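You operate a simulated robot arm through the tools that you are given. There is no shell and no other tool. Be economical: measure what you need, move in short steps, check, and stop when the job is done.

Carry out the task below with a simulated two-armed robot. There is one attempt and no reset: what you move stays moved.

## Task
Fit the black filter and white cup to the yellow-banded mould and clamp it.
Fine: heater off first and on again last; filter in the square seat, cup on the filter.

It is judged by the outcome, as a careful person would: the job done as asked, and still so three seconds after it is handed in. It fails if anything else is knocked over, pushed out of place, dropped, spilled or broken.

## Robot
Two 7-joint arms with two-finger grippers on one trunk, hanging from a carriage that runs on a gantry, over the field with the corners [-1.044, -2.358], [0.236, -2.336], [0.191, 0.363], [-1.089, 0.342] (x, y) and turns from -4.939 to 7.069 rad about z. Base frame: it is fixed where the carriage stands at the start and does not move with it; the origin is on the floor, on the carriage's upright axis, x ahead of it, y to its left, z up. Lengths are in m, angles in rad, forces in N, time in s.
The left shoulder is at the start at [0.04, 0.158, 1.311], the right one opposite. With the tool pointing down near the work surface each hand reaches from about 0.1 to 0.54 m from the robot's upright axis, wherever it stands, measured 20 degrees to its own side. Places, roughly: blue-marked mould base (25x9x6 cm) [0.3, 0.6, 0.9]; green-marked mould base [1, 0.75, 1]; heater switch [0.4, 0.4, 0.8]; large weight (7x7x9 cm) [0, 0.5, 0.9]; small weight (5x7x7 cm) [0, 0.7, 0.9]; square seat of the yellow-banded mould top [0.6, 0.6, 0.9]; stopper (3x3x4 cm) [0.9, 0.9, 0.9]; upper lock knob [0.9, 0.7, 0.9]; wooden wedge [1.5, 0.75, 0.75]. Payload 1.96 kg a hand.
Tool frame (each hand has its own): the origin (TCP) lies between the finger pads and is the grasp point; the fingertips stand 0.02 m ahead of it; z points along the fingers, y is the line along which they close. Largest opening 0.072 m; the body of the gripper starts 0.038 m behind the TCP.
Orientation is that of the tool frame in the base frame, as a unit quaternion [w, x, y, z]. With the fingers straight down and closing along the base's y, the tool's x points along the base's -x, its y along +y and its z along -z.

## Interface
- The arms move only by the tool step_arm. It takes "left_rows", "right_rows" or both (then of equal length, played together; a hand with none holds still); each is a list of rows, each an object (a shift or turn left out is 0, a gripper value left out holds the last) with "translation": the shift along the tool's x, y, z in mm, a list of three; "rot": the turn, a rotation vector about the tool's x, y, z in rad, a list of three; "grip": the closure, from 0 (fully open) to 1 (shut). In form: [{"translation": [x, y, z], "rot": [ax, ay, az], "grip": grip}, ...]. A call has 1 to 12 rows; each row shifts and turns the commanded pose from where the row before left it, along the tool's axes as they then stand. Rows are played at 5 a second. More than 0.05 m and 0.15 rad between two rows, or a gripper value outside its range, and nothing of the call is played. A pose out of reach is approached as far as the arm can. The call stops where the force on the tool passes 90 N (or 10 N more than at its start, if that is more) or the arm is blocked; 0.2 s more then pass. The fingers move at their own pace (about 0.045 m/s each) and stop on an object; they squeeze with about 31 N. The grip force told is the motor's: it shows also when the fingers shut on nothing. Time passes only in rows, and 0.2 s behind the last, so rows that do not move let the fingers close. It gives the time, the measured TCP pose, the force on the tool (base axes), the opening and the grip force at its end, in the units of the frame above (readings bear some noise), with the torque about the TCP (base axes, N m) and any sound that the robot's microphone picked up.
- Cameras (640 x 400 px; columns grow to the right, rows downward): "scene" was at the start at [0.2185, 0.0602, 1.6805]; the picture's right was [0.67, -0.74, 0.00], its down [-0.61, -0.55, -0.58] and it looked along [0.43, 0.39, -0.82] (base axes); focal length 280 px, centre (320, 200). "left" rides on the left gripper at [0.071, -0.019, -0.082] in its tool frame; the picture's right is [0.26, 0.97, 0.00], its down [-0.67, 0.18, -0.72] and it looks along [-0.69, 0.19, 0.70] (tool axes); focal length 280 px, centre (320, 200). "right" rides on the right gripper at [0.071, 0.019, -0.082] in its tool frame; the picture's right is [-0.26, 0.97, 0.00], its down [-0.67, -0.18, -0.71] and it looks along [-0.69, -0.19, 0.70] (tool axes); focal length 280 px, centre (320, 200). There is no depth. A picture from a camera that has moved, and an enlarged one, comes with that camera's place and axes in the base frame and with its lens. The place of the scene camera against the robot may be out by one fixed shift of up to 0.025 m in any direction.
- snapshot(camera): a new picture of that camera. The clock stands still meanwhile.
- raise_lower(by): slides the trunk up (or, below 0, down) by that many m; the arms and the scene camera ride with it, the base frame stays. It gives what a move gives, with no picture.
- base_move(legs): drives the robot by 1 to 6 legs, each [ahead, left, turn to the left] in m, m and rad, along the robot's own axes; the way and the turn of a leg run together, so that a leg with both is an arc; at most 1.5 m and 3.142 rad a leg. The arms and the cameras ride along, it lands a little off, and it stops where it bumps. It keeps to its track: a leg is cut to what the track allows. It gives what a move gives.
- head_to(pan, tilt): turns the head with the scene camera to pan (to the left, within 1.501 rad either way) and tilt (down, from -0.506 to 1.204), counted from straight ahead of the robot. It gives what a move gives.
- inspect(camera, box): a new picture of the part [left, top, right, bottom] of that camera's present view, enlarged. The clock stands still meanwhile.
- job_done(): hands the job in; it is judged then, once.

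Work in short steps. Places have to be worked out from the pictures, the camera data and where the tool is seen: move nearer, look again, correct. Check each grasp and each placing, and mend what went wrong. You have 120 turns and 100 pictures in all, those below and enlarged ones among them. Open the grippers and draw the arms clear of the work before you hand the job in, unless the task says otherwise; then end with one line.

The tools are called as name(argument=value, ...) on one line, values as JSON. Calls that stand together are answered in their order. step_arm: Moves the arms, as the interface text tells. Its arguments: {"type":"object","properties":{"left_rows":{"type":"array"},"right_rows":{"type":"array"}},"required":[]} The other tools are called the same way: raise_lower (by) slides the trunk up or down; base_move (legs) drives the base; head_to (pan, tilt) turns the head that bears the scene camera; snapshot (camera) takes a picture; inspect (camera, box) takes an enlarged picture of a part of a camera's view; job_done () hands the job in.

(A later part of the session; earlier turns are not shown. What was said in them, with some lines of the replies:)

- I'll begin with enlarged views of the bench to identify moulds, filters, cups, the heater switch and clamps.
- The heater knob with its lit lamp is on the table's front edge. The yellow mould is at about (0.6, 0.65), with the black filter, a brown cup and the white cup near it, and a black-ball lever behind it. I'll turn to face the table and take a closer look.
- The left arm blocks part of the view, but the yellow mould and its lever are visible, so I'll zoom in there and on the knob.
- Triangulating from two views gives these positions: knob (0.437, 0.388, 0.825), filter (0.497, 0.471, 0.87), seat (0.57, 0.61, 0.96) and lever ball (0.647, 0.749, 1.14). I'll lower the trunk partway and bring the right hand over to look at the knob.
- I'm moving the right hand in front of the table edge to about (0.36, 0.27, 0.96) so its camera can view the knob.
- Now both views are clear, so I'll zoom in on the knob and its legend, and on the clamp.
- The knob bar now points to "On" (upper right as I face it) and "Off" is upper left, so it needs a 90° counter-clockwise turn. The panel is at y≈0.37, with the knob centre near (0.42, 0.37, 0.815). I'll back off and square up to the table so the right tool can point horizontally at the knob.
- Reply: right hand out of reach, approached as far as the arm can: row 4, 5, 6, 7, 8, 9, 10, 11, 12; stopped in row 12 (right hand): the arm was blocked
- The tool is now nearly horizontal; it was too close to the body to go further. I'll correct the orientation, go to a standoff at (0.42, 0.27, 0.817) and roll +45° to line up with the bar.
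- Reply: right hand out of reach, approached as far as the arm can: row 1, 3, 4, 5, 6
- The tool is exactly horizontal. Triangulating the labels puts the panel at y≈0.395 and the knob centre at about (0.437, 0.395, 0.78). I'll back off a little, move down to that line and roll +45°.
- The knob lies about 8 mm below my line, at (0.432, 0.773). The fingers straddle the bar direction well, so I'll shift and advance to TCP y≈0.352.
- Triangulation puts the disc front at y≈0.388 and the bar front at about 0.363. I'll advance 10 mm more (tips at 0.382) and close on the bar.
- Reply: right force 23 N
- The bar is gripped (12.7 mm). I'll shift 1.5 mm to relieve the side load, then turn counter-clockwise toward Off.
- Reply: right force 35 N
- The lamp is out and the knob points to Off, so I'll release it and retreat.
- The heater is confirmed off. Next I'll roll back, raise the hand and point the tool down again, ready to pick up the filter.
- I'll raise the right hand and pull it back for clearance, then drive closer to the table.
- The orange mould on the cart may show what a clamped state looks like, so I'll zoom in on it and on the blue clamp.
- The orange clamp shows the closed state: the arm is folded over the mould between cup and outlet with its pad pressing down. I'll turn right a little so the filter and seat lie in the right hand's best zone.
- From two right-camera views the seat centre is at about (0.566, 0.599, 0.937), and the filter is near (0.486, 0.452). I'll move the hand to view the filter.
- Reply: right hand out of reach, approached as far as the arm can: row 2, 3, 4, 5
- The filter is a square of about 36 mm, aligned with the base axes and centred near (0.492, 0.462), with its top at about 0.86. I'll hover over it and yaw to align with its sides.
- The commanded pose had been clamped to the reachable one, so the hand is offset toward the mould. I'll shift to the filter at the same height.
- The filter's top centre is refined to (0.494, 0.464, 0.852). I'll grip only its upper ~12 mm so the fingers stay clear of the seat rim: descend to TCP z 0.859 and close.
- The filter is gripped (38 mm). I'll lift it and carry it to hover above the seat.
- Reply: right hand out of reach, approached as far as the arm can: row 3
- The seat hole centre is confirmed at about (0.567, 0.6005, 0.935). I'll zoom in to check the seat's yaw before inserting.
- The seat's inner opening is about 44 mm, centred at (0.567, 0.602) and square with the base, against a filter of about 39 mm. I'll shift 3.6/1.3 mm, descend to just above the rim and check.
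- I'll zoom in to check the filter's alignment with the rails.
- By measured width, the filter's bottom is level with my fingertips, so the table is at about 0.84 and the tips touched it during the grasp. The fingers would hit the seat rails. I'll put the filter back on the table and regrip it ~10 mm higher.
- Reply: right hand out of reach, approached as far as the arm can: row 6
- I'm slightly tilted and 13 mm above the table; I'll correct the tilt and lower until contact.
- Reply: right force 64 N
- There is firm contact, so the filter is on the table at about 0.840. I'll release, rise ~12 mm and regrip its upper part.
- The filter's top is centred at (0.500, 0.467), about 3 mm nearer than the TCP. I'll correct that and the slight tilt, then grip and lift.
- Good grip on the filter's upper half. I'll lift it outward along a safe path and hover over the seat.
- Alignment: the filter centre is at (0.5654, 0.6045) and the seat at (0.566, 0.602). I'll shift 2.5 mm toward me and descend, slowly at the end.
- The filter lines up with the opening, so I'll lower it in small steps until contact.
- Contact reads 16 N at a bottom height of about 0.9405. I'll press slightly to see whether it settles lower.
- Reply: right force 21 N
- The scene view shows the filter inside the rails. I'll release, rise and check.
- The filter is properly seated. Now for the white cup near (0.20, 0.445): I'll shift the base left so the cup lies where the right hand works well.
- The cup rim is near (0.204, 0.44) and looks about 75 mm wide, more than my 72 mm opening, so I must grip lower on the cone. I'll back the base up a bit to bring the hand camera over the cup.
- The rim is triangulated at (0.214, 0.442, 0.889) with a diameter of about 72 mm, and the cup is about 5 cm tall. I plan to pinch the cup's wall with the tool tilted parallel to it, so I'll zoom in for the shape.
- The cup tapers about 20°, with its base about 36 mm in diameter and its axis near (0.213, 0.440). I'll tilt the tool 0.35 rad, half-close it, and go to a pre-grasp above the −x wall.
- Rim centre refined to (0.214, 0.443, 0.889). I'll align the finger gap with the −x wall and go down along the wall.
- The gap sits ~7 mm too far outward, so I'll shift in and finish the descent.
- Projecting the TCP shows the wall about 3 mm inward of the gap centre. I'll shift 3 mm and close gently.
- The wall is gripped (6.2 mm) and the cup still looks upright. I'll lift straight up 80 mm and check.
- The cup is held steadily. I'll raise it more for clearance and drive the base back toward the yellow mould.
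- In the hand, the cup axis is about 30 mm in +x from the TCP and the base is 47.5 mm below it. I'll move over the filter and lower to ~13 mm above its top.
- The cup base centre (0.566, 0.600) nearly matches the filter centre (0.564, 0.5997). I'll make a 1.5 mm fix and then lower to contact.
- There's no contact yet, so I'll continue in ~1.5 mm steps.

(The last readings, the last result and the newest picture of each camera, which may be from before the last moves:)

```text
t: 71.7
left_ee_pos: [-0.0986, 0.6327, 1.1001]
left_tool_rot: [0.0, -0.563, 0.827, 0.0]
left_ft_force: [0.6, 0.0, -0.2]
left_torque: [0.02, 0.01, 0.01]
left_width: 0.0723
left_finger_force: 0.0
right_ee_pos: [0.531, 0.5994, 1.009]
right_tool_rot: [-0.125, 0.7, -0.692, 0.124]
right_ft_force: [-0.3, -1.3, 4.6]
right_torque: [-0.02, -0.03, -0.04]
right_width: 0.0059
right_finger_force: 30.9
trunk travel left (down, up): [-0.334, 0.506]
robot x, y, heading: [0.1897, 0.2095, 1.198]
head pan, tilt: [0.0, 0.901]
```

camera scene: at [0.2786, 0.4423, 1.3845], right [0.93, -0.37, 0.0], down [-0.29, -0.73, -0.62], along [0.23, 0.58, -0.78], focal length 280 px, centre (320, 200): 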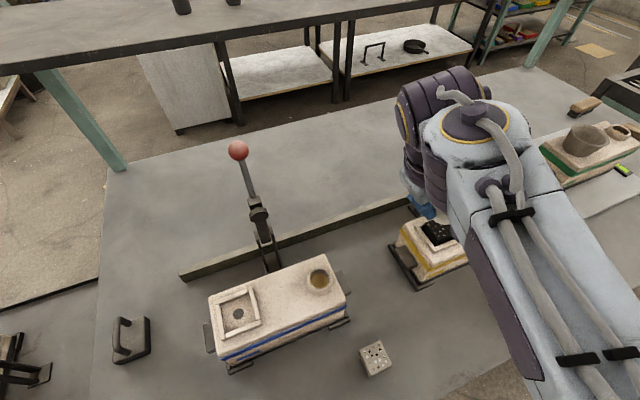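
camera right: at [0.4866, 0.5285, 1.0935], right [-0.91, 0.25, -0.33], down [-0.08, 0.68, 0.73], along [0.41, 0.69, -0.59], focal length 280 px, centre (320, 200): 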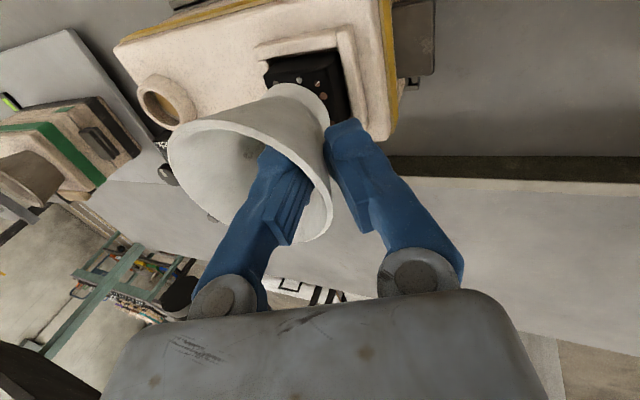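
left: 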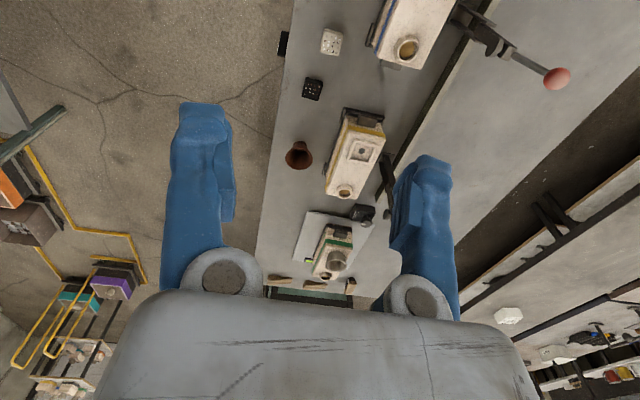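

Contact is light (4.6 N), so I'll open partway and withdraw along the wall.

step_arm(right_rows=[{"grip": 0.85}, {"grip": 0.7}, {"grip": 0.6}, {}, {"translation": [0, 0, -15]}, {"translation": [0, 0, -20]}, {"translation": [0, 0, -30]}, {}])

snapshot(camera="right")

```text
t: 73.5
left_ee_pos: [-0.1004, 0.6317, 1.0995]
left_tool_rot: [0.0, -0.563, 0.826, 0.0]
left_ft_force: [-0.3, 0.1, 0.6]
left_torque: [0.01, 0.01, 0.0]
left_width: 0.0717
left_finger_force: 0.1
right_ee_pos: [0.5104, 0.5998, 1.0728]
right_tool_rot: [-0.123, 0.7, -0.692, 0.124]
right_ft_force: [0.1, -0.2, -0.2]
right_torque: [0.0, 0.02, 0.01]
right_width: 0.0287
right_finger_force: 0.0
trunk travel left (down, up): [-0.334, 0.506]
robot x, y, heading: [0.1882, 0.212, 1.196]
head pan, tilt: [0.0, 0.901]
```

```text
33 pictures are left
camera right: at [0.4637, 0.5285, 1.141], right [-0.91, 0.25, -0.33], down [-0.08, 0.68, 0.73], along [0.41, 0.69, -0.59], focal length 280 px, centre (320, 200)
```

right: 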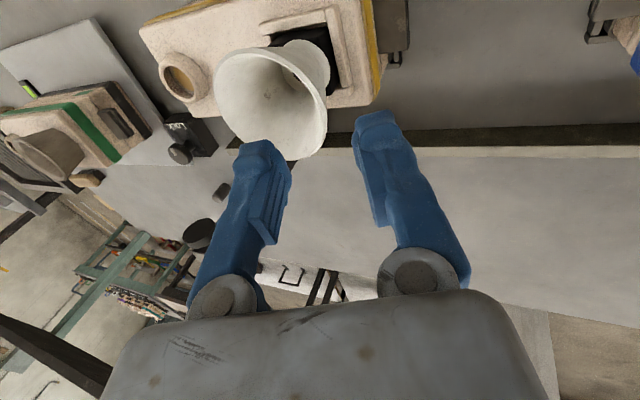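

The cup is standing on the filter. I'll raise the hand, untilt it and pull back to view the lever.

step_arm(right_rows=[{"translation": [0, -14, -37.5]}, {"translation": [0, -14, -37.5]}, {"rot": [-0.117, 0, 0]}, {"rot": [-0.117, 0, 0]}, {"rot": [-0.116, 0, 0], "grip": 0}, {"translation": [40, 20, 0]}, {"translation": [40, 20, 0]}, {"translation": [40, 20, 0]}])

snapshot(camera="scene")

snapshot(camera="right")

```text
t: 74.3
left_ee_pos: [-0.0999, 0.6321, 1.1005]
left_tool_rot: [0.0, -0.562, 0.827, 0.0]
left_ft_force: [-0.3, 0.1, 0.1]
left_torque: [0.02, 0.02, 0.01]
left_width: 0.0718
left_finger_force: 0.1
right_ee_pos: [0.5108, 0.603, 1.15]
right_tool_rot: [-0.104, 0.707, -0.695, 0.085]
right_ft_force: [15.0, 27.7, -42.9]
right_torque: [0.78, -0.83, -0.27]
right_width: 0.0287
right_finger_force: 0.0
trunk travel left (down, up): [-0.334, 0.506]
robot x, y, heading: [0.1836, 0.2084, 1.198]
head pan, tilt: [0.0, 0.901]
stopped in row 4 (right hand): the force on the tool passed its limit at 202 N (the readings are from after the stop); the commanded pose is now the measured one
```

```text
32 pictures are left
camera scene: at [0.2783, 0.4422, 1.3845], right [0.93, -0.37, 0.0], down [-0.29, -0.73, -0.62], along [0.23, 0.58, -0.78], focal length 280 px, centre (320, 200)
```

scene: 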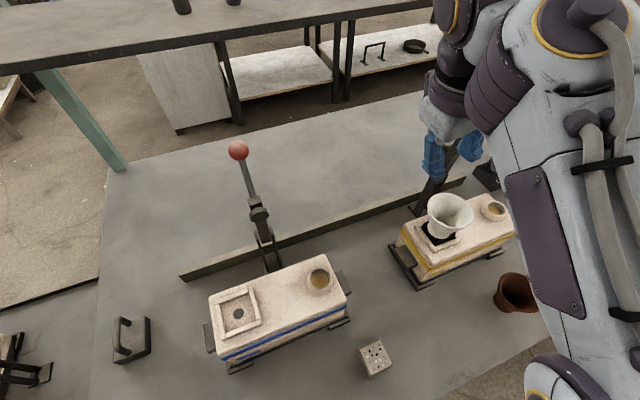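

```text
31 pictures are left
camera right: at [0.4713, 0.5314, 1.2219], right [-0.94, 0.25, -0.25], down [-0.03, 0.66, 0.76], along [0.35, 0.71, -0.61], focal length 280 px, centre (320, 200)
```

right: 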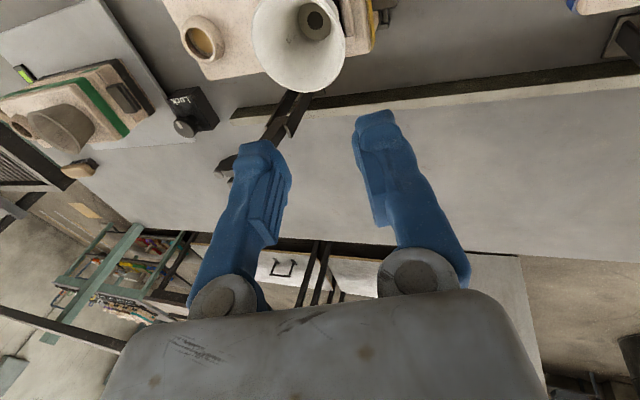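

Something blocked the hand at z≈1.15, though the cup is unaffected. I'll move back down 25 mm to unload and check the force.

step_arm(right_rows=[{"translation": [0, 4, 12]}, {"translation": [0, 4, 12]}, {}])

inspect(camera="scene", box=[390, 60, 530, 260])

```text
t: 75.1
left_ee_pos: [-0.1002, 0.633, 1.1008]
left_tool_rot: [0.0, -0.563, 0.826, 0.0]
left_ft_force: [0.4, 0.6, 0.5]
left_torque: [-0.02, -0.02, -0.03]
left_width: 0.0722
left_finger_force: 0.1
right_ee_pos: [0.51, 0.604, 1.1244]
right_tool_rot: [-0.102, 0.707, -0.694, 0.087]
right_ft_force: [0.4, 0.1, 0.6]
right_torque: [-0.03, -0.01, 0.01]
right_width: 0.0288
right_finger_force: 0.0
trunk travel left (down, up): [-0.334, 0.506]
robot x, y, heading: [0.1865, 0.211, 1.197]
head pan, tilt: [0.0, 0.901]
```

```text
2.00 times, centred on (460, 160) of scene
camera zoom: at [0.2783, 0.4422, 1.3845], right [0.93, -0.37, 0.0], down [-0.29, -0.73, -0.62], along [0.23, 0.58, -0.78], focal length 560 px, centre (40, 280)
```

zoom: 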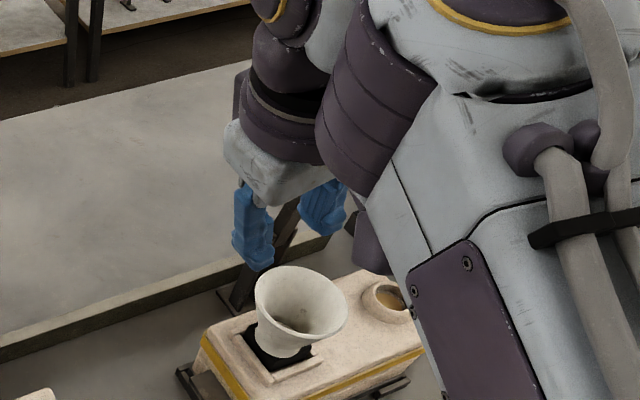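

The force is gone; the hand had folded against its own forearm. I'll back the base off to unfold the arm and see the lever.

base_move(legs=[[-0.3, 0, 0]])

snapshot(camera="scene")

snapshot(camera="right")

```text
t: 77.1
left_ee_pos: [-0.2107, 0.3521, 1.099]
left_tool_rot: [0.0, -0.563, 0.826, 0.0]
left_ft_force: [-1.3, -0.5, -1.1]
left_torque: [0.02, 0.01, 0.01]
left_width: 0.0718
left_finger_force: 0.0
right_ee_pos: [0.3997, 0.3239, 1.1232]
right_tool_rot: [-0.101, 0.707, -0.695, 0.086]
right_ft_force: [-0.3, 0.5, -0.5]
right_torque: [0.0, 0.01, 0.03]
right_width: 0.0286
right_finger_force: 0.1
trunk travel left (down, up): [-0.334, 0.506]
robot x, y, heading: [0.0752, -0.0697, 1.196]
head pan, tilt: [0.0, 0.901]
```

```text
29 pictures are left
camera scene: at [0.1682, 0.1624, 1.3843], right [0.93, -0.37, 0.0], down [-0.29, -0.73, -0.62], along [0.23, 0.58, -0.78], focal length 280 px, centre (320, 200)
```

scene: 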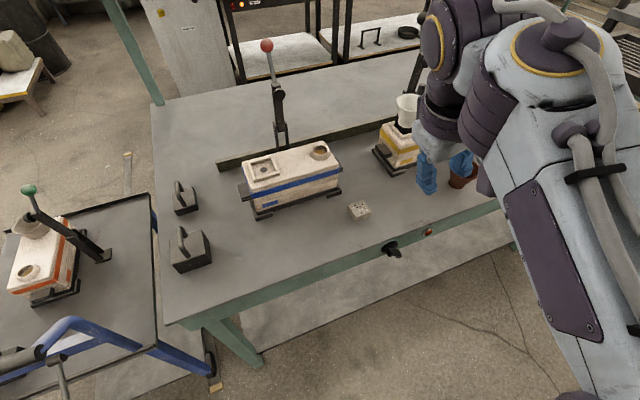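

```text
28 pictures are left
camera right: at [0.3603, 0.2516, 1.1957], right [-0.94, 0.25, -0.25], down [-0.02, 0.66, 0.75], along [0.35, 0.71, -0.61], focal length 280 px, centre (320, 200)
```

right: 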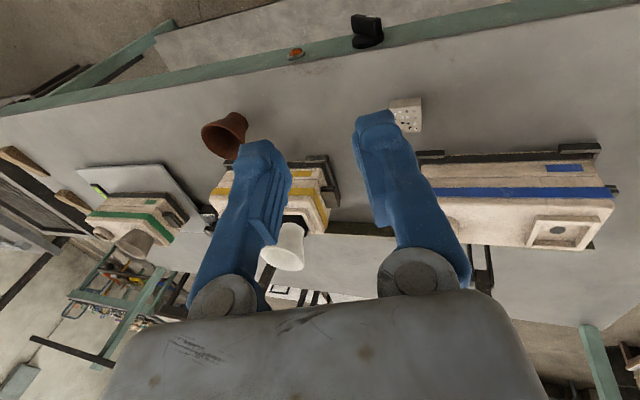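

Plan for the clamp: pinch the lever ball between the pads (closing along x, so it can pivot) with the tool pitched 45° forward, then sweep it along its arc toward me and down. First I'll raise the trunk 0.15 m and reorient the tool.

raise_lower(by=0.15)

step_arm(right_rows=[{"rot": [-0.0408, -0.1266, 0.02], "grip": 0}, {"rot": [-0.0408, -0.1266, 0.02]}, {"rot": [-0.0408, -0.1266, 0.02]}, {"rot": [-0.0408, -0.1266, 0.02]}, {"rot": [-0.0408, -0.1266, 0.02]}, {"rot": [-0.0408, -0.1266, 0.02]}, {}])

snapshot(camera="right")

```text
t: 78.9
left_ee_pos: [-0.2112, 0.3529, 1.2501]
left_tool_rot: [0.0, -0.563, 0.826, -0.001]
left_ft_force: [1.1, -0.3, 0.0]
left_torque: [0.04, -0.01, -0.01]
left_width: 0.0719
left_finger_force: 0.0
right_ee_pos: [0.3997, 0.3245, 1.275]
right_tool_rot: [-0.102, 0.708, -0.694, 0.086]
right_ft_force: [0.5, 0.0, -0.5]
right_torque: [-0.02, 0.0, -0.04]
right_width: 0.0288
right_finger_force: 0.2
trunk travel left (down, up): [-0.484, 0.356]
robot x, y, heading: [0.0746, -0.0695, 1.193]
head pan, tilt: [0.0, 0.901]
```

```text
t: 80.5
left_ee_pos: [-0.2093, 0.3522, 1.2497]
left_tool_rot: [0.001, -0.563, 0.826, 0.001]
left_ft_force: [-0.4, -0.4, 1.2]
left_torque: [0.01, 0.01, 0.0]
left_width: 0.072
left_finger_force: 0.0
right_ee_pos: [0.3986, 0.324, 1.2735]
right_tool_rot: [-0.271, 0.654, -0.652, -0.271]
right_ft_force: [0.0, -0.5, 0.0]
right_torque: [0.04, 0.0, 0.02]
right_width: 0.0722
right_finger_force: 0.0
trunk travel left (down, up): [-0.484, 0.356]
robot x, y, heading: [0.0756, -0.0714, 1.196]
head pan, tilt: [0.0, 0.901]
```

```text
27 pictures are left
camera right: at [0.3798, 0.2163, 1.2811], right [-0.97, 0.18, 0.19], down [0.18, -0.03, 0.98], along [0.19, 0.98, 0.0], focal length 280 px, centre (320, 200)
```

right: 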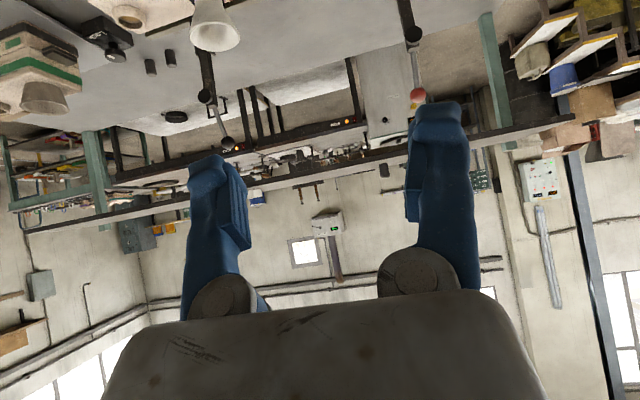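

The lever ball is triangulated from two right-camera views at (0.638, 0.724, 1.138). I'll drive in, keeping the hand high.

base_move(legs=[[0.33, 0.01, 0]])

snapshot(camera="scene")

```text
t: 82.6
left_ee_pos: [-0.0933, 0.6662, 1.2497]
left_tool_rot: [0.0, -0.558, 0.83, 0.0]
left_ft_force: [0.2, -0.4, 0.3]
left_torque: [0.04, -0.04, -0.02]
left_width: 0.072
left_finger_force: 0.0
right_ee_pos: [0.5159, 0.6309, 1.2753]
right_tool_rot: [0.272, -0.65, 0.656, 0.27]
right_ft_force: [0.6, 0.7, -0.6]
right_torque: [0.0, 0.02, 0.04]
right_width: 0.072
right_finger_force: 0.0
trunk travel left (down, up): [-0.484, 0.356]
robot x, y, heading: [0.1875, 0.2433, 1.186]
head pan, tilt: [0.0, 0.901]
```

```text
26 pictures are left
camera scene: at [0.2826, 0.4722, 1.5345], right [0.93, -0.38, 0.0], down [-0.3, -0.73, -0.62], along [0.23, 0.58, -0.78], focal length 280 px, centre (320, 200)
```

scene: 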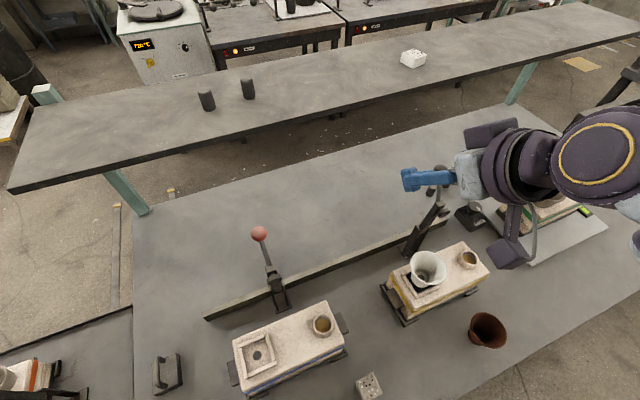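

inspect(camera="scene", box=[370, 150, 510, 330])

inspect(camera="scene", box=[220, 210, 360, 390])

```text
2.22 times, centred on (440, 240) of scene
camera zoom: at [0.2826, 0.4722, 1.5345], right [0.93, -0.38, 0.0], down [-0.3, -0.73, -0.62], along [0.23, 0.58, -0.78], focal length 622 px, centre (53, 111)
```

zoom: 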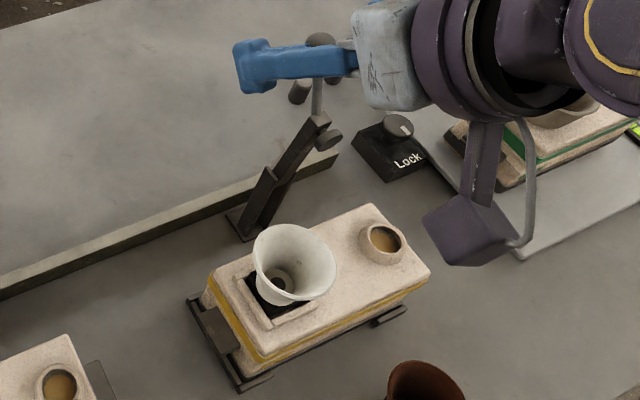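

```text
2.22 times, centred on (290, 300) of scene
camera zoom: at [0.2826, 0.4722, 1.5345], right [0.93, -0.38, 0.0], down [-0.3, -0.73, -0.62], along [0.23, 0.58, -0.78], focal length 622 px, centre (387, -22)
```

zoom: 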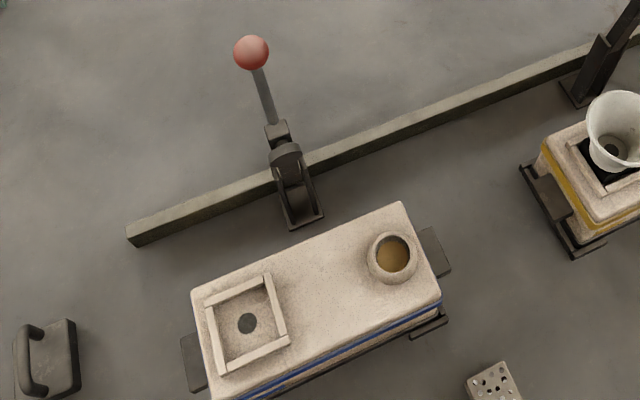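

The clamp pivots near (y 0.712, z 0.93). Its pad faces forward at (0.639, 0.678, 1.058) and should reach the mould top after ~66° of rotation, with the ball ending near (0.638, 0.527, 1.025). I'll go to a pre-grasp in front of and above the ball.

step_arm(right_rows=[{"translation": [8, -30.5, 23.2]}, {"translation": [8, -30.5, 23.2]}, {"translation": [8, -30.5, 23.2]}, {"translation": [8, -30.5, 23.2]}, {}])

snapshot(camera="right")

```text
t: 83.8
left_ee_pos: [-0.0938, 0.6657, 1.2502]
left_tool_rot: [0.0, -0.559, 0.829, 0.0]
left_ft_force: [-0.4, 0.0, -0.1]
left_torque: [0.04, -0.01, -0.01]
left_width: 0.072
left_finger_force: 0.1
right_ee_pos: [0.6376, 0.6727, 1.1855]
right_tool_rot: [0.272, -0.65, 0.656, 0.269]
right_ft_force: [0.2, 0.6, 0.0]
right_torque: [-0.01, -0.01, -0.01]
right_width: 0.0718
right_finger_force: 0.0
trunk travel left (down, up): [-0.484, 0.356]
robot x, y, heading: [0.1862, 0.2424, 1.186]
head pan, tilt: [0.0, 0.901]
```

```text
23 pictures are left
camera right: at [0.6156, 0.566, 1.1916], right [-0.96, 0.2, 0.18], down [0.18, -0.03, 0.98], along [0.2, 0.98, -0.01], focal length 280 px, centre (320, 200)
```

right: 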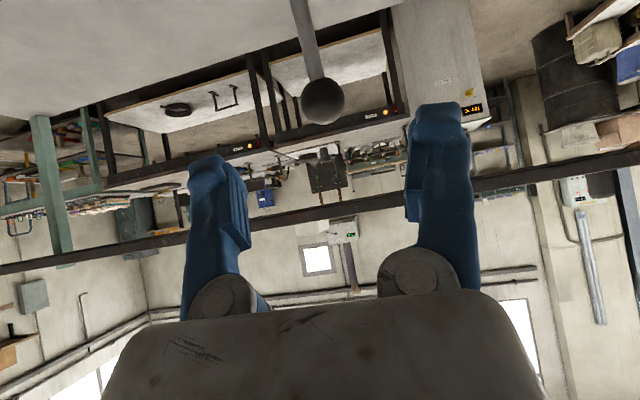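

The ball is confirmed at (0.635, 0.717, 1.138), ø≈25 mm. I'll advance onto it and close.

step_arm(right_rows=[{"translation": [2, 2.6, 20]}, {"translation": [0, 0, 22]}, {"translation": [0, 0, 22]}, {"grip": 0.5}, {"grip": 0.8}, {"grip": 0.9}, {}])

snapshot(camera="right")

```text
t: 85.4
left_ee_pos: [-0.0917, 0.6663, 1.2499]
left_tool_rot: [0.0, -0.557, 0.83, 0.0]
left_ft_force: [-0.1, -0.6, -0.1]
left_torque: [0.0, 0.04, -0.01]
left_width: 0.0721
left_finger_force: 0.1
right_ee_pos: [0.6362, 0.7144, 1.1388]
right_tool_rot: [0.273, -0.649, 0.658, 0.268]
right_ft_force: [10.4, 1.1, -5.1]
right_torque: [0.18, -0.01, -0.16]
right_width: 0.0235
right_finger_force: 28.6
trunk travel left (down, up): [-0.484, 0.356]
robot x, y, heading: [0.1861, 0.2421, 1.184]
head pan, tilt: [0.0, 0.901]
```

```text
22 pictures are left
camera right: at [0.6149, 0.6084, 1.1449], right [-0.96, 0.2, 0.18], down [0.18, -0.03, 0.98], along [0.2, 0.98, -0.01], focal length 280 px, centre (320, 200)
```

right: 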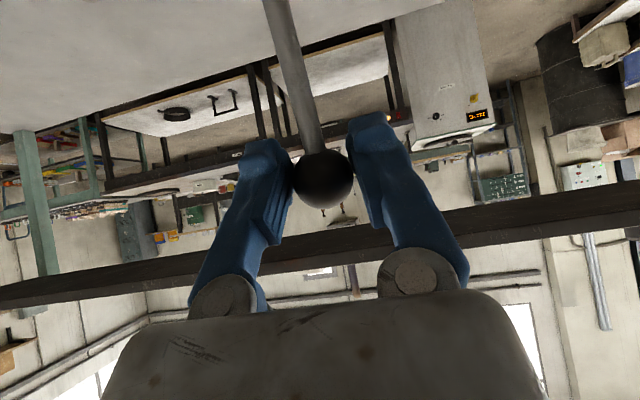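

The ball is gripped (23.5 mm). I'll begin the arc toward me with the first ~20° and watch the forces.

step_arm(right_rows=[{"translation": [13.5, 0, -12.3], "grip": 1}, {"translation": [13.6, 0, -11.5]}, {"translation": [15.2, 0, -9.9]}, {"translation": [15.6, 0, -8.8]}, {}])

```text
t: 86.6
left_ee_pos: [-0.0918, 0.6677, 1.2494]
left_tool_rot: [0.001, -0.557, 0.83, -0.001]
left_ft_force: [0.0, -0.5, 0.7]
left_torque: [-0.02, -0.01, 0.02]
left_width: 0.0722
left_finger_force: 0.0
right_ee_pos: [0.6394, 0.6447, 1.1281]
right_tool_rot: [0.273, -0.65, 0.656, 0.269]
right_ft_force: [15.8, 6.1, 1.7]
right_torque: [1.11, 0.01, -0.12]
right_width: 0.0192
right_finger_force: 39.9
trunk travel left (down, up): [-0.484, 0.356]
robot x, y, heading: [0.1899, 0.2436, 1.19]
head pan, tilt: [0.0, 0.901]
```

The jaw narrowed a bit, so I'll check how the ball sits before going on.

snapshot(camera="right")

```text
21 pictures are left
camera right: at [0.6165, 0.5371, 1.1345], right [-0.96, 0.2, 0.18], down [0.18, -0.03, 0.98], along [0.2, 0.98, 0.0], focal length 280 px, centre (320, 200)
```

right: 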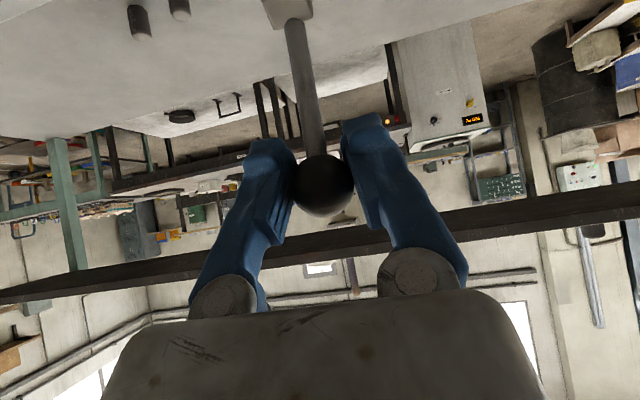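

The ball is still well held and now better centred. I'll continue the arc by another 20°.

step_arm(right_rows=[{"translation": [17, 0, -7]}, {"translation": [17.4, 0, -6.2]}, {"translation": [17.5, 0, -4]}, {"translation": [17.6, 0, -2.8]}, {}])

```text
t: 87.8
left_ee_pos: [-0.0898, 0.6679, 1.2501]
left_tool_rot: [0.002, -0.558, 0.83, 0.001]
left_ft_force: [-0.1, -0.7, 0.0]
left_torque: [0.01, 0.0, 0.0]
left_width: 0.0719
left_finger_force: 0.1
right_ee_pos: [0.6383, 0.5825, 1.0955]
right_tool_rot: [0.275, -0.649, 0.657, 0.268]
right_ft_force: [30.2, 13.2, -5.5]
right_torque: [1.04, 0.05, -0.26]
right_width: 0.0196
right_finger_force: 39.5
trunk travel left (down, up): [-0.484, 0.356]
robot x, y, heading: [0.1898, 0.2461, 1.185]
head pan, tilt: [0.0, 0.901]
```

The ball pushes sideways (+x) with about 30 N, so I'll shift 4 mm in +x while continuing the arc downward.

step_arm(right_rows=[{"translation": [0, -4, 0]}, {"translation": [17.9, 0, -0.6]}, {"translation": [18, 0, 0.2]}, {"translation": [18.3, 0, 2.4]}, {}])

snapshot(camera="scene")

```text
t: 89.0
left_ee_pos: [-0.0934, 0.6676, 1.2503]
left_tool_rot: [0.0, -0.558, 0.83, 0.0]
left_ft_force: [0.1, -0.3, 0.2]
left_torque: [0.01, 0.02, 0.03]
left_width: 0.072
left_finger_force: 0.2
right_ee_pos: [0.6386, 0.5458, 1.0532]
right_tool_rot: [0.272, -0.649, 0.657, 0.269]
right_ft_force: [3.6, 12.2, -6.3]
right_torque: [0.2, 0.11, 0.12]
right_width: 0.0188
right_finger_force: 40.0
trunk travel left (down, up): [-0.484, 0.356]
robot x, y, heading: [0.1873, 0.2406, 1.187]
head pan, tilt: [0.0, 0.901]
```

```text
20 pictures are left
camera scene: at [0.2826, 0.4731, 1.5347], right [0.93, -0.38, 0.0], down [-0.29, -0.73, -0.62], along [0.23, 0.58, -0.78], focal length 280 px, centre (320, 200)
```

scene: 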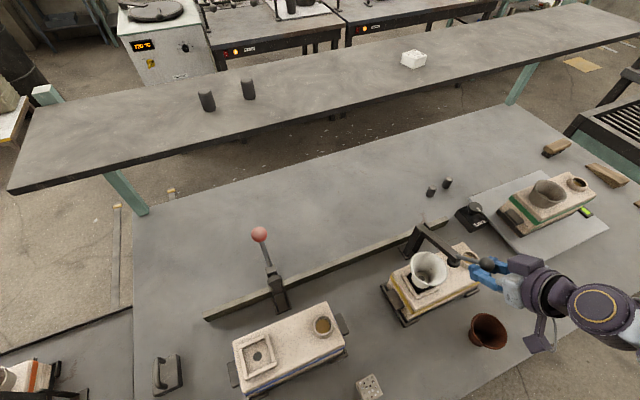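

inspect(camera="scene", box=[370, 200, 530, 330])

```text
3.08 times, centred on (450, 265) of scene
camera zoom: at [0.2826, 0.4731, 1.5347], right [0.93, -0.38, 0.0], down [-0.29, -0.73, -0.62], along [0.23, 0.58, -0.78], focal length 861 px, centre (-80, 0)
```

zoom: 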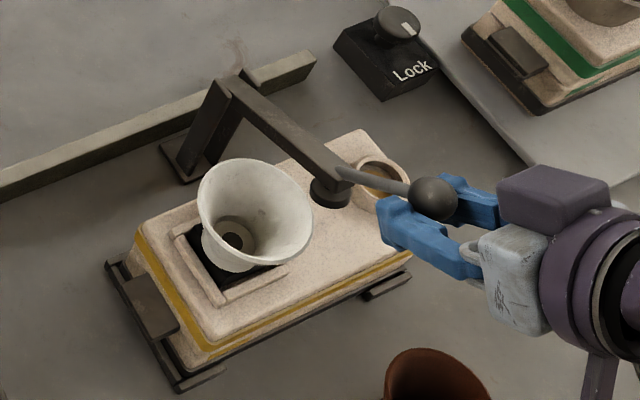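

The arm is nearly down, with the pad just above the mould between cup and outlet, and the cup is undisturbed. I'll continue with small steps.

step_arm(right_rows=[{"translation": [8, 0, 2]}, {"translation": [8, 0, 2.5]}, {"translation": [7, 0, 3]}, {}])

inspect(camera="scene", box=[370, 200, 530, 330])

```text
t: 90.0
left_ee_pos: [-0.0933, 0.6658, 1.2509]
left_tool_rot: [0.0, -0.558, 0.83, 0.0]
left_ft_force: [-0.6, 0.4, 0.0]
left_torque: [-0.03, 0.01, -0.02]
left_width: 0.0722
left_finger_force: 0.1
right_ee_pos: [0.6378, 0.5339, 1.0323]
right_tool_rot: [0.272, -0.65, 0.657, 0.269]
right_ft_force: [0.8, -0.4, -1.4]
right_torque: [-0.01, 0.03, 0.0]
right_width: 0.0001
right_finger_force: 29.4
trunk travel left (down, up): [-0.484, 0.356]
robot x, y, heading: [0.1903, 0.2422, 1.183]
head pan, tilt: [0.0, 0.901]
```

```text
3.08 times, centred on (450, 265) of scene
camera zoom: at [0.2826, 0.4719, 1.5344], right [0.93, -0.38, 0.0], down [-0.3, -0.73, -0.62], along [0.23, 0.58, -0.78], focal length 861 px, centre (-80, 0)
```

zoom: 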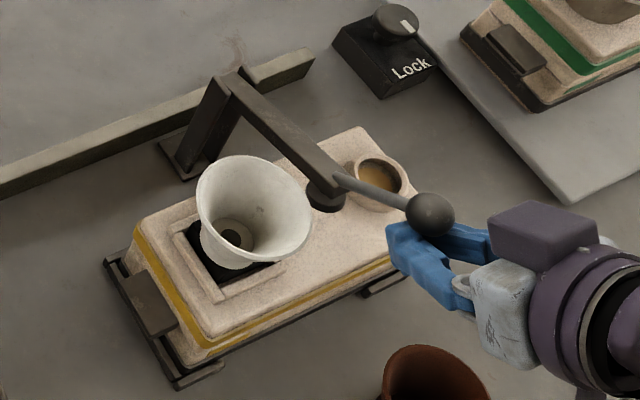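

The ball slipped out on top, so the fingers have shut just below it; the lever stays down with the ball near (0.638, 0.544, 1.045). I'll retreat, rise over the ball and press it down with the underside of the closed fingers.

step_arm(right_rows=[{"translation": [0, 0, -30]}, {"translation": [0, 0, -30]}, {"translation": [-27, 0, 0]}, {"translation": [-26, 0, 0]}, {"translation": [0, 0, 27]}, {"translation": [0, 0, 26]}, {}])

inspect(camera="scene", box=[370, 200, 530, 330])

```text
t: 91.6
left_ee_pos: [-0.0936, 0.6674, 1.2495]
left_tool_rot: [0.0, -0.557, 0.83, 0.0]
left_ft_force: [-0.3, 0.6, 0.2]
left_torque: [0.02, 0.02, -0.04]
left_width: 0.0719
left_finger_force: 0.1
right_ee_pos: [0.639, 0.5645, 1.0764]
right_tool_rot: [0.272, -0.65, 0.656, 0.27]
right_ft_force: [-0.3, 0.2, -0.2]
right_torque: [0.01, -0.04, -0.02]
right_width: 0.0002
right_finger_force: 29.6
trunk travel left (down, up): [-0.484, 0.356]
robot x, y, heading: [0.1873, 0.2419, 1.187]
head pan, tilt: [0.0, 0.901]
```

```text
3.08 times, centred on (450, 265) of scene
camera zoom: at [0.2826, 0.472, 1.5345], right [0.93, -0.38, 0.0], down [-0.3, -0.73, -0.62], along [0.23, 0.58, -0.78], focal length 861 px, centre (-80, 0)
```

zoom: 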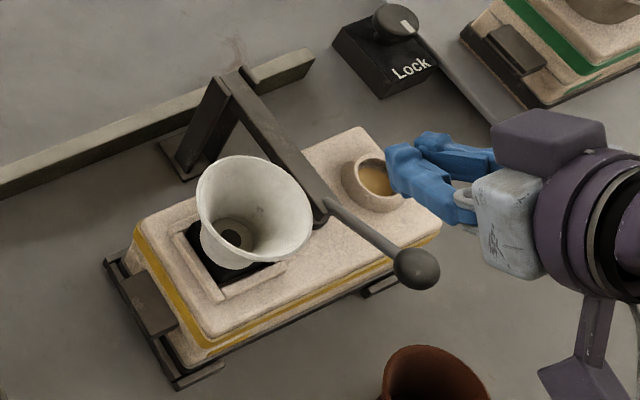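

The lever dropped further when the fingers left, with the ball now at about (0.638, 0.526, 0.993). I'll press on the ball to make sure the clamp is fully closed.

step_arm(right_rows=[{"translation": [22, 0, 13]}, {"translation": [22, 0, 13]}, {"translation": [12, 0, 0]}, {"translation": [5, 0, 0]}, {"translation": [4, 0, 0]}, {}])

```text
t: 93.0
left_ee_pos: [-0.0944, 0.6697, 1.2511]
left_tool_rot: [0.003, -0.56, 0.829, 0.001]
left_ft_force: [0.5, 0.0, 0.1]
left_torque: [0.03, -0.04, -0.01]
left_width: 0.0722
left_finger_force: 0.1
right_ee_pos: [0.6407, 0.5458, 1.0158]
right_tool_rot: [0.277, -0.649, 0.654, 0.273]
right_ft_force: [-2.1, 20.3, 31.1]
right_torque: [-0.07, 0.0, -0.05]
right_width: 0.0062
right_finger_force: 29.3
trunk travel left (down, up): [-0.484, 0.356]
robot x, y, heading: [0.1871, 0.2412, 1.185]
head pan, tilt: [0.0, 0.901]
```

The lever resists solidly with ~37 N. I'll press a few mm more to confirm it's at its stop, then look.

step_arm(right_rows=[{"translation": [3, 0, 0]}, {"translation": [3, 0, 0]}, {}])

```text
t: 93.8
left_ee_pos: [-0.0921, 0.6718, 1.2529]
left_tool_rot: [0.003, -0.558, 0.83, 0.002]
left_ft_force: [-0.2, -0.5, -0.7]
left_torque: [0.05, 0.0, -0.03]
left_width: 0.072
left_finger_force: 0.1
right_ee_pos: [0.6397, 0.5462, 1.0132]
right_tool_rot: [0.279, -0.649, 0.651, 0.277]
right_ft_force: [-4.2, 32.1, 52.7]
right_torque: [-0.22, 0.01, -0.09]
right_width: 0.0061
right_finger_force: 29.9
trunk travel left (down, up): [-0.484, 0.356]
robot x, y, heading: [0.1893, 0.2417, 1.19]
head pan, tilt: [0.0, 0.901]
```

It's at a hard stop (62 N, no further motion). I'll lift off, retreat and inspect the clamp.

step_arm(right_rows=[{"translation": [-20, 0, 0]}, {"translation": [-30, 0, 0]}, {"translation": [-10, 0, -40]}, {"translation": [-10, 0, -40]}, {"translation": [-10, 0, -40]}, {}])

inspect(camera="scene", box=[370, 200, 530, 330])

snapshot(camera="right")

```text
t: 95.2
left_ee_pos: [-0.0929, 0.6655, 1.2493]
left_tool_rot: [0.0, -0.558, 0.83, 0.001]
left_ft_force: [0.4, 0.4, -0.3]
left_torque: [0.02, -0.01, 0.01]
left_width: 0.0719
left_finger_force: 0.1
right_ee_pos: [0.6413, 0.5075, 1.146]
right_tool_rot: [0.273, -0.649, 0.657, 0.269]
right_ft_force: [-0.1, -0.4, 0.1]
right_torque: [-0.01, 0.02, 0.02]
right_width: 0.0
right_finger_force: 30.2
trunk travel left (down, up): [-0.484, 0.356]
robot x, y, heading: [0.1917, 0.2414, 1.187]
head pan, tilt: [0.0, 0.901]
```

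```text
3.08 times, centred on (450, 265) of scene
camera zoom: at [0.2827, 0.472, 1.5344], right [0.93, -0.38, 0.0], down [-0.3, -0.73, -0.62], along [0.23, 0.58, -0.78], focal length 861 px, centre (-80, 0)
```

zoom: 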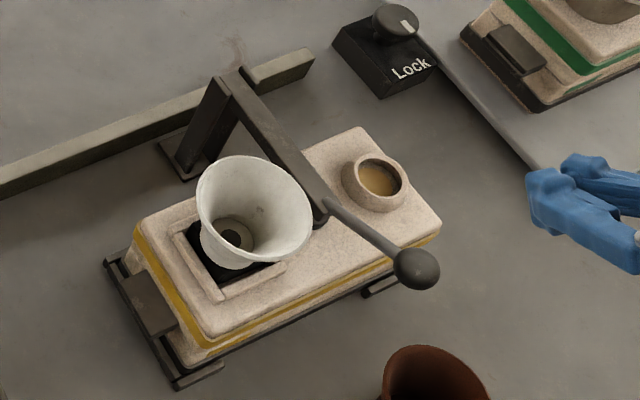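

```text
15 pictures are left
camera right: at [0.619, 0.4002, 1.1527], right [-0.96, 0.2, 0.19], down [0.18, -0.03, 0.98], along [0.2, 0.98, -0.01], focal length 280 px, centre (320, 200)
```

right: 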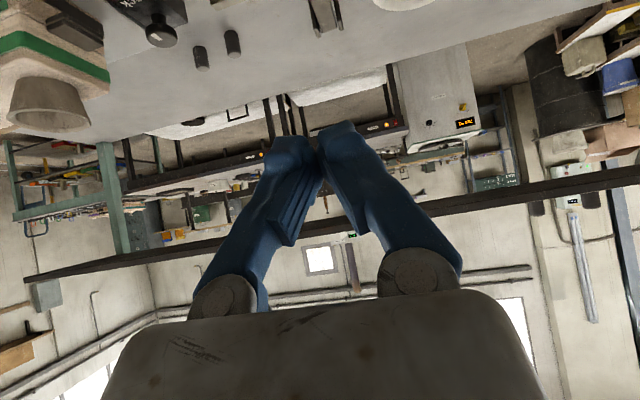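

The clamp is closed just like the orange one: filter, cup and arm are all in place. Last comes the heater: I'll back out, square up as before and lower the trunk.

base_move(legs=[[-0.407, -0.17, 0], [0, 0, 0.378]])

raise_lower(by=-0.15)

step_arm(right_rows=[{"rot": [0, -0.14, 0], "grip": 0}, {"rot": [0, -0.14, 0]}, {"rot": [0, -0.14, 0]}, {"rot": [0, -0.14, 0]}, {"rot": [0, -0.14, 0]}, {"rot": [0, -0.085, 0]}, {"rot": [0.126, 0, 0]}, {"rot": [0.126, 0, 0]}, {"rot": [0.126, 0, 0]}, {}])

```text
t: 99.1
left_ee_pos: [-0.2213, 0.0974, 1.2501]
left_tool_rot: [0.001, -0.699, 0.715, -0.001]
left_ft_force: [0.0, 0.3, 0.2]
left_torque: [0.0, 0.02, 0.02]
left_width: 0.0719
left_finger_force: 0.1
right_ee_pos: [0.5199, 0.2087, 1.1457]
right_tool_rot: [-0.218, 0.758, -0.528, -0.314]
right_ft_force: [1.1, -0.8, 0.6]
right_torque: [-0.02, 0.01, 0.03]
right_width: 0.0
right_finger_force: 29.1
trunk travel left (down, up): [-0.484, 0.356]
robot x, y, heading: [0.1951, -0.195, 1.545]
head pan, tilt: [0.0, 0.901]
```

```text
t: 100.8
left_ee_pos: [-0.2213, 0.0972, 1.1012]
left_tool_rot: [-0.001, -0.698, 0.716, -0.001]
left_ft_force: [0.1, 1.1, 0.1]
left_torque: [-0.04, 0.03, 0.0]
left_width: 0.072
left_finger_force: 0.1
right_ee_pos: [0.5215, 0.21, 0.9965]
right_tool_rot: [-0.218, 0.758, -0.528, -0.314]
right_ft_force: [-0.4, 0.1, 0.3]
right_torque: [-0.02, 0.02, 0.0]
right_width: 0.0
right_finger_force: 29.8
trunk travel left (down, up): [-0.334, 0.506]
robot x, y, heading: [0.1924, -0.1984, 1.551]
head pan, tilt: [0.0, 0.901]
```

```text
t: 103.0
left_ee_pos: [-0.2205, 0.096, 1.0985]
left_tool_rot: [0.001, -0.698, 0.716, 0.0]
left_ft_force: [0.2, -0.4, -1.0]
left_torque: [0.02, 0.0, -0.02]
left_width: 0.0721
left_finger_force: 0.1
right_ee_pos: [0.5205, 0.2077, 0.995]
right_tool_rot: [0.507, -0.492, 0.507, 0.493]
right_ft_force: [0.4, -0.4, 0.1]
right_torque: [-0.01, -0.01, 0.02]
right_width: 0.0719
right_finger_force: 0.0
trunk travel left (down, up): [-0.334, 0.506]
robot x, y, heading: [0.194, -0.2006, 1.548]
head pan, tilt: [0.0, 0.901]
```

The orientation is good. I'll move to the standoff before the knob (0.434, 0.27, 0.773) and roll −41° to match the bar at Off.

step_arm(right_rows=[{"translation": [37, 14.4, 10.4], "rot": [-0.029, 0, 0]}, {"translation": [37, 14.4, 10.4]}, {"translation": [37, 14.4, 10.4]}, {"translation": [37, 14.4, 10.4]}, {"translation": [37, 14.4, 10.4]}, {"translation": [37, 14.5, 10.3]}, {"rot": [0, 0, -0.143]}, {"rot": [0, 0, -0.143]}, {"rot": [0, 0, -0.143]}, {"rot": [0, 0, -0.143]}, {"rot": [0, 0, -0.143]}, {}])

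snapshot(camera="right")

```text
t: 105.6
left_ee_pos: [-0.2222, 0.0963, 1.0996]
left_tool_rot: [0.0, -0.698, 0.716, -0.001]
left_ft_force: [0.0, 0.0, 0.5]
left_torque: [0.04, -0.01, 0.0]
left_width: 0.072
left_finger_force: 0.1
right_ee_pos: [0.4357, 0.2705, 0.7737]
right_tool_rot: [-0.643, 0.644, -0.292, -0.294]
right_ft_force: [-0.5, -0.3, -1.0]
right_torque: [-0.02, -0.05, 0.02]
right_width: 0.072
right_finger_force: 0.1
trunk travel left (down, up): [-0.334, 0.506]
robot x, y, heading: [0.1931, -0.1997, 1.542]
head pan, tilt: [0.0, 0.901]
```

```text
14 pictures are left
camera right: at [0.4659, 0.1898, 0.7065], right [-0.9, 0.0, -0.44], down [-0.3, -0.72, 0.63], along [-0.31, 0.7, 0.64], focal length 280 px, centre (320, 200)
```

right: 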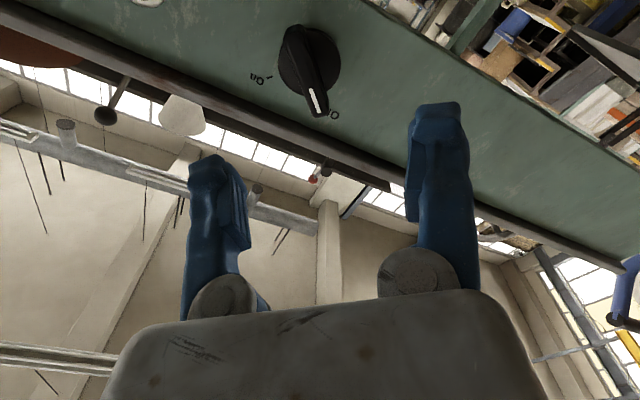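

The knob is as left, and its centre appears near x≈0.439. I'll shift ~4 mm, advance to y≈0.361 and grip.

step_arm(right_rows=[{"translation": [3.7, -2, 0]}, {"translation": [0, 0, 30]}, {"translation": [0, 0, 31]}, {"translation": [0, 0, 30]}, {"grip": 0.5}, {"grip": 0.8}, {"grip": 1}, {"grip": 1}, {}])

snapshot(camera="right")

```text
t: 107.6
left_ee_pos: [-0.219, 0.0982, 1.0992]
left_tool_rot: [0.001, -0.699, 0.715, 0.0]
left_ft_force: [-0.8, 0.2, -0.2]
left_torque: [0.01, 0.01, 0.0]
left_width: 0.0722
left_finger_force: 0.0
right_ee_pos: [0.4418, 0.3629, 0.7755]
right_tool_rot: [0.644, -0.643, 0.292, 0.294]
right_ft_force: [5.2, -0.1, 9.7]
right_torque: [-0.19, -0.02, -0.34]
right_width: 0.0123
right_finger_force: 33.7
trunk travel left (down, up): [-0.334, 0.506]
robot x, y, heading: [0.1924, -0.1995, 1.545]
head pan, tilt: [0.0, 0.901]
```

```text
13 pictures are left
camera right: at [0.4738, 0.2824, 0.7083], right [-0.9, 0.0, -0.44], down [-0.3, -0.72, 0.63], along [-0.31, 0.7, 0.65], focal length 280 px, centre (320, 200)
```

right: 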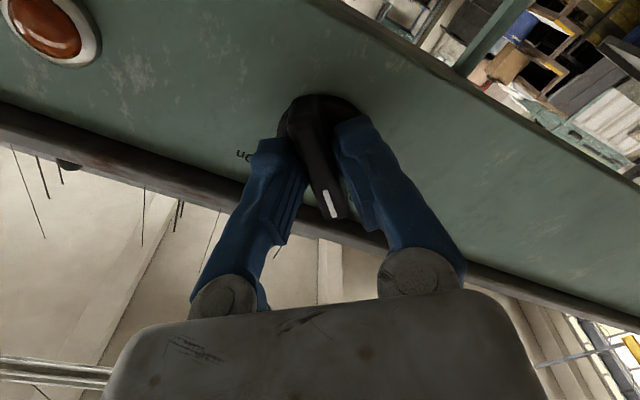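

Gripped well. I'll turn clockwise back to On.

step_arm(right_rows=[{"rot": [0, 0, 0.15]}, {"rot": [0, 0, 0.15]}, {"rot": [0, 0, 0.15]}, {"rot": [0, 0, 0.15]}, {"rot": [0, 0, 0.15]}, {"rot": [0, 0, 0.15]}, {"rot": [0, 0, 0.15]}, {"rot": [0, 0, 0.15]}, {"rot": [0, 0, 0.15]}, {"rot": [0, 0, 0.13]}, {}])

inspect(camera="scene", box=[350, 180, 510, 280])

```text
t: 110.0
left_ee_pos: [-0.2207, 0.0985, 1.0996]
left_tool_rot: [0.001, -0.698, 0.716, 0.001]
left_ft_force: [-0.3, 0.0, 0.7]
left_torque: [-0.02, -0.02, 0.01]
left_width: 0.072
left_finger_force: 0.1
right_ee_pos: [0.4362, 0.3629, 0.774]
right_tool_rot: [0.275, -0.277, 0.649, 0.653]
right_ft_force: [-7.5, -12.8, 39.5]
right_torque: [0.15, -0.07, 0.41]
right_width: 0.0124
right_finger_force: 39.2
trunk travel left (down, up): [-0.334, 0.506]
robot x, y, heading: [0.1921, -0.2015, 1.549]
head pan, tilt: [0.0, 0.901]
```

```text
4.00 times, centred on (430, 230) of scene
camera zoom: at [0.2038, 0.0482, 1.3848], right [1.0, -0.02, 0.0], down [-0.02, -0.78, -0.62], along [0.01, 0.62, -0.78], focal length 1119 px, centre (-120, 80)
```

zoom: 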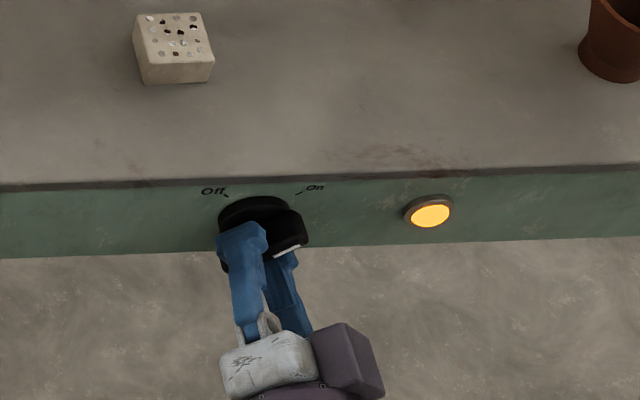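

The lamp is lit and the knob is at On. I'll release, retreat straight back and check everything.

step_arm(right_rows=[{"grip": 0.6}, {"grip": 0.2}, {"grip": 0}, {}, {"translation": [0, 0, -30]}, {"translation": [0, 0, -35]}, {"translation": [0, 0, -35]}, {"translation": [0, 0, -35]}, {}])

snapshot(camera="scene")

inspect(camera="scene", box=[380, 80, 560, 270])

```text
t: 112.0
left_ee_pos: [-0.2193, 0.0966, 1.0994]
left_tool_rot: [0.0, -0.699, 0.715, 0.0]
left_ft_force: [-0.2, 0.4, -0.6]
left_torque: [-0.01, 0.04, -0.02]
left_width: 0.072
left_finger_force: 0.1
right_ee_pos: [0.438, 0.2278, 0.7725]
right_tool_rot: [0.277, -0.279, 0.649, 0.651]
right_ft_force: [-0.3, 0.2, -0.4]
right_torque: [0.0, -0.02, -0.03]
right_width: 0.0721
right_finger_force: 0.0
trunk travel left (down, up): [-0.334, 0.506]
robot x, y, heading: [0.1942, -0.199, 1.549]
head pan, tilt: [0.0, 0.901]
```

```text
11 pictures are left
camera scene: at [0.204, 0.0479, 1.3845], right [1.0, -0.02, 0.0], down [-0.02, -0.78, -0.62], along [0.01, 0.62, -0.78], focal length 280 px, centre (320, 200)
```

scene: 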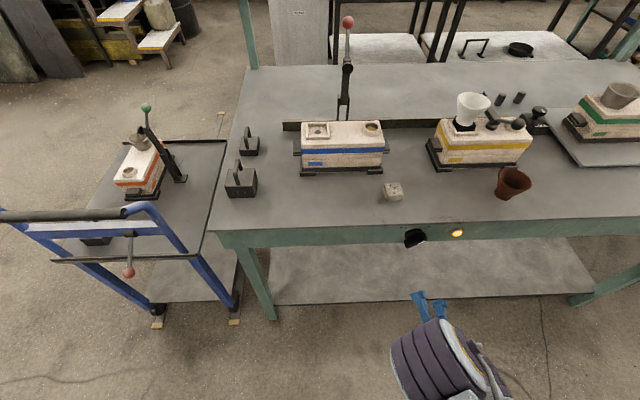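

```text
2.11 times, centred on (470, 175) of scene
camera zoom: at [0.204, 0.0479, 1.3845], right [1.0, -0.02, 0.0], down [-0.02, -0.78, -0.62], along [0.01, 0.62, -0.78], focal length 589 px, centre (4, 253)
```

zoom: 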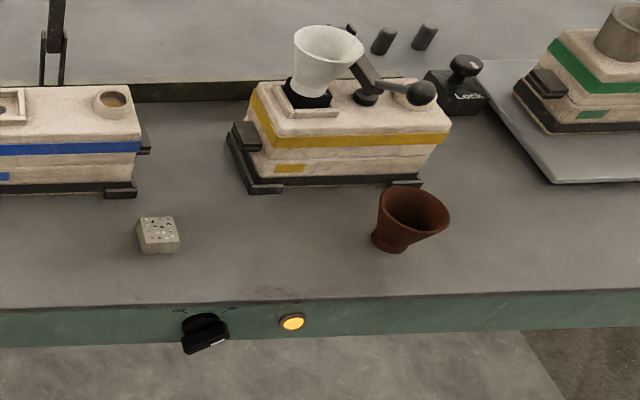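

The lamp is on and the knob at On. One closer look will confirm the pad contact and the cup on the filter.

inspect(camera="scene", box=[430, 80, 540, 170])

```text
4.44 times, centred on (485, 125) of scene
camera zoom: at [0.204, 0.0479, 1.3845], right [1.0, -0.02, 0.0], down [-0.02, -0.78, -0.62], along [0.01, 0.62, -0.78], focal length 1244 px, centre (-413, 533)
```

zoom: 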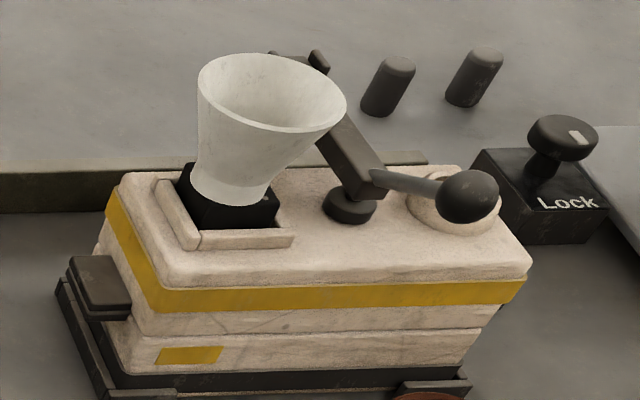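

The pad presses on the mould top, the cup is upright on the seated filter, the heater is on and both arms are clear. I'm handing in.

job_done()

```text
The job is handed in.
```

The black filter is in the square seat of the yellow-banded mould with the white cup on it. The clamp is closed on the mould. I turned the heater off first and back on last; its lamp is lit.
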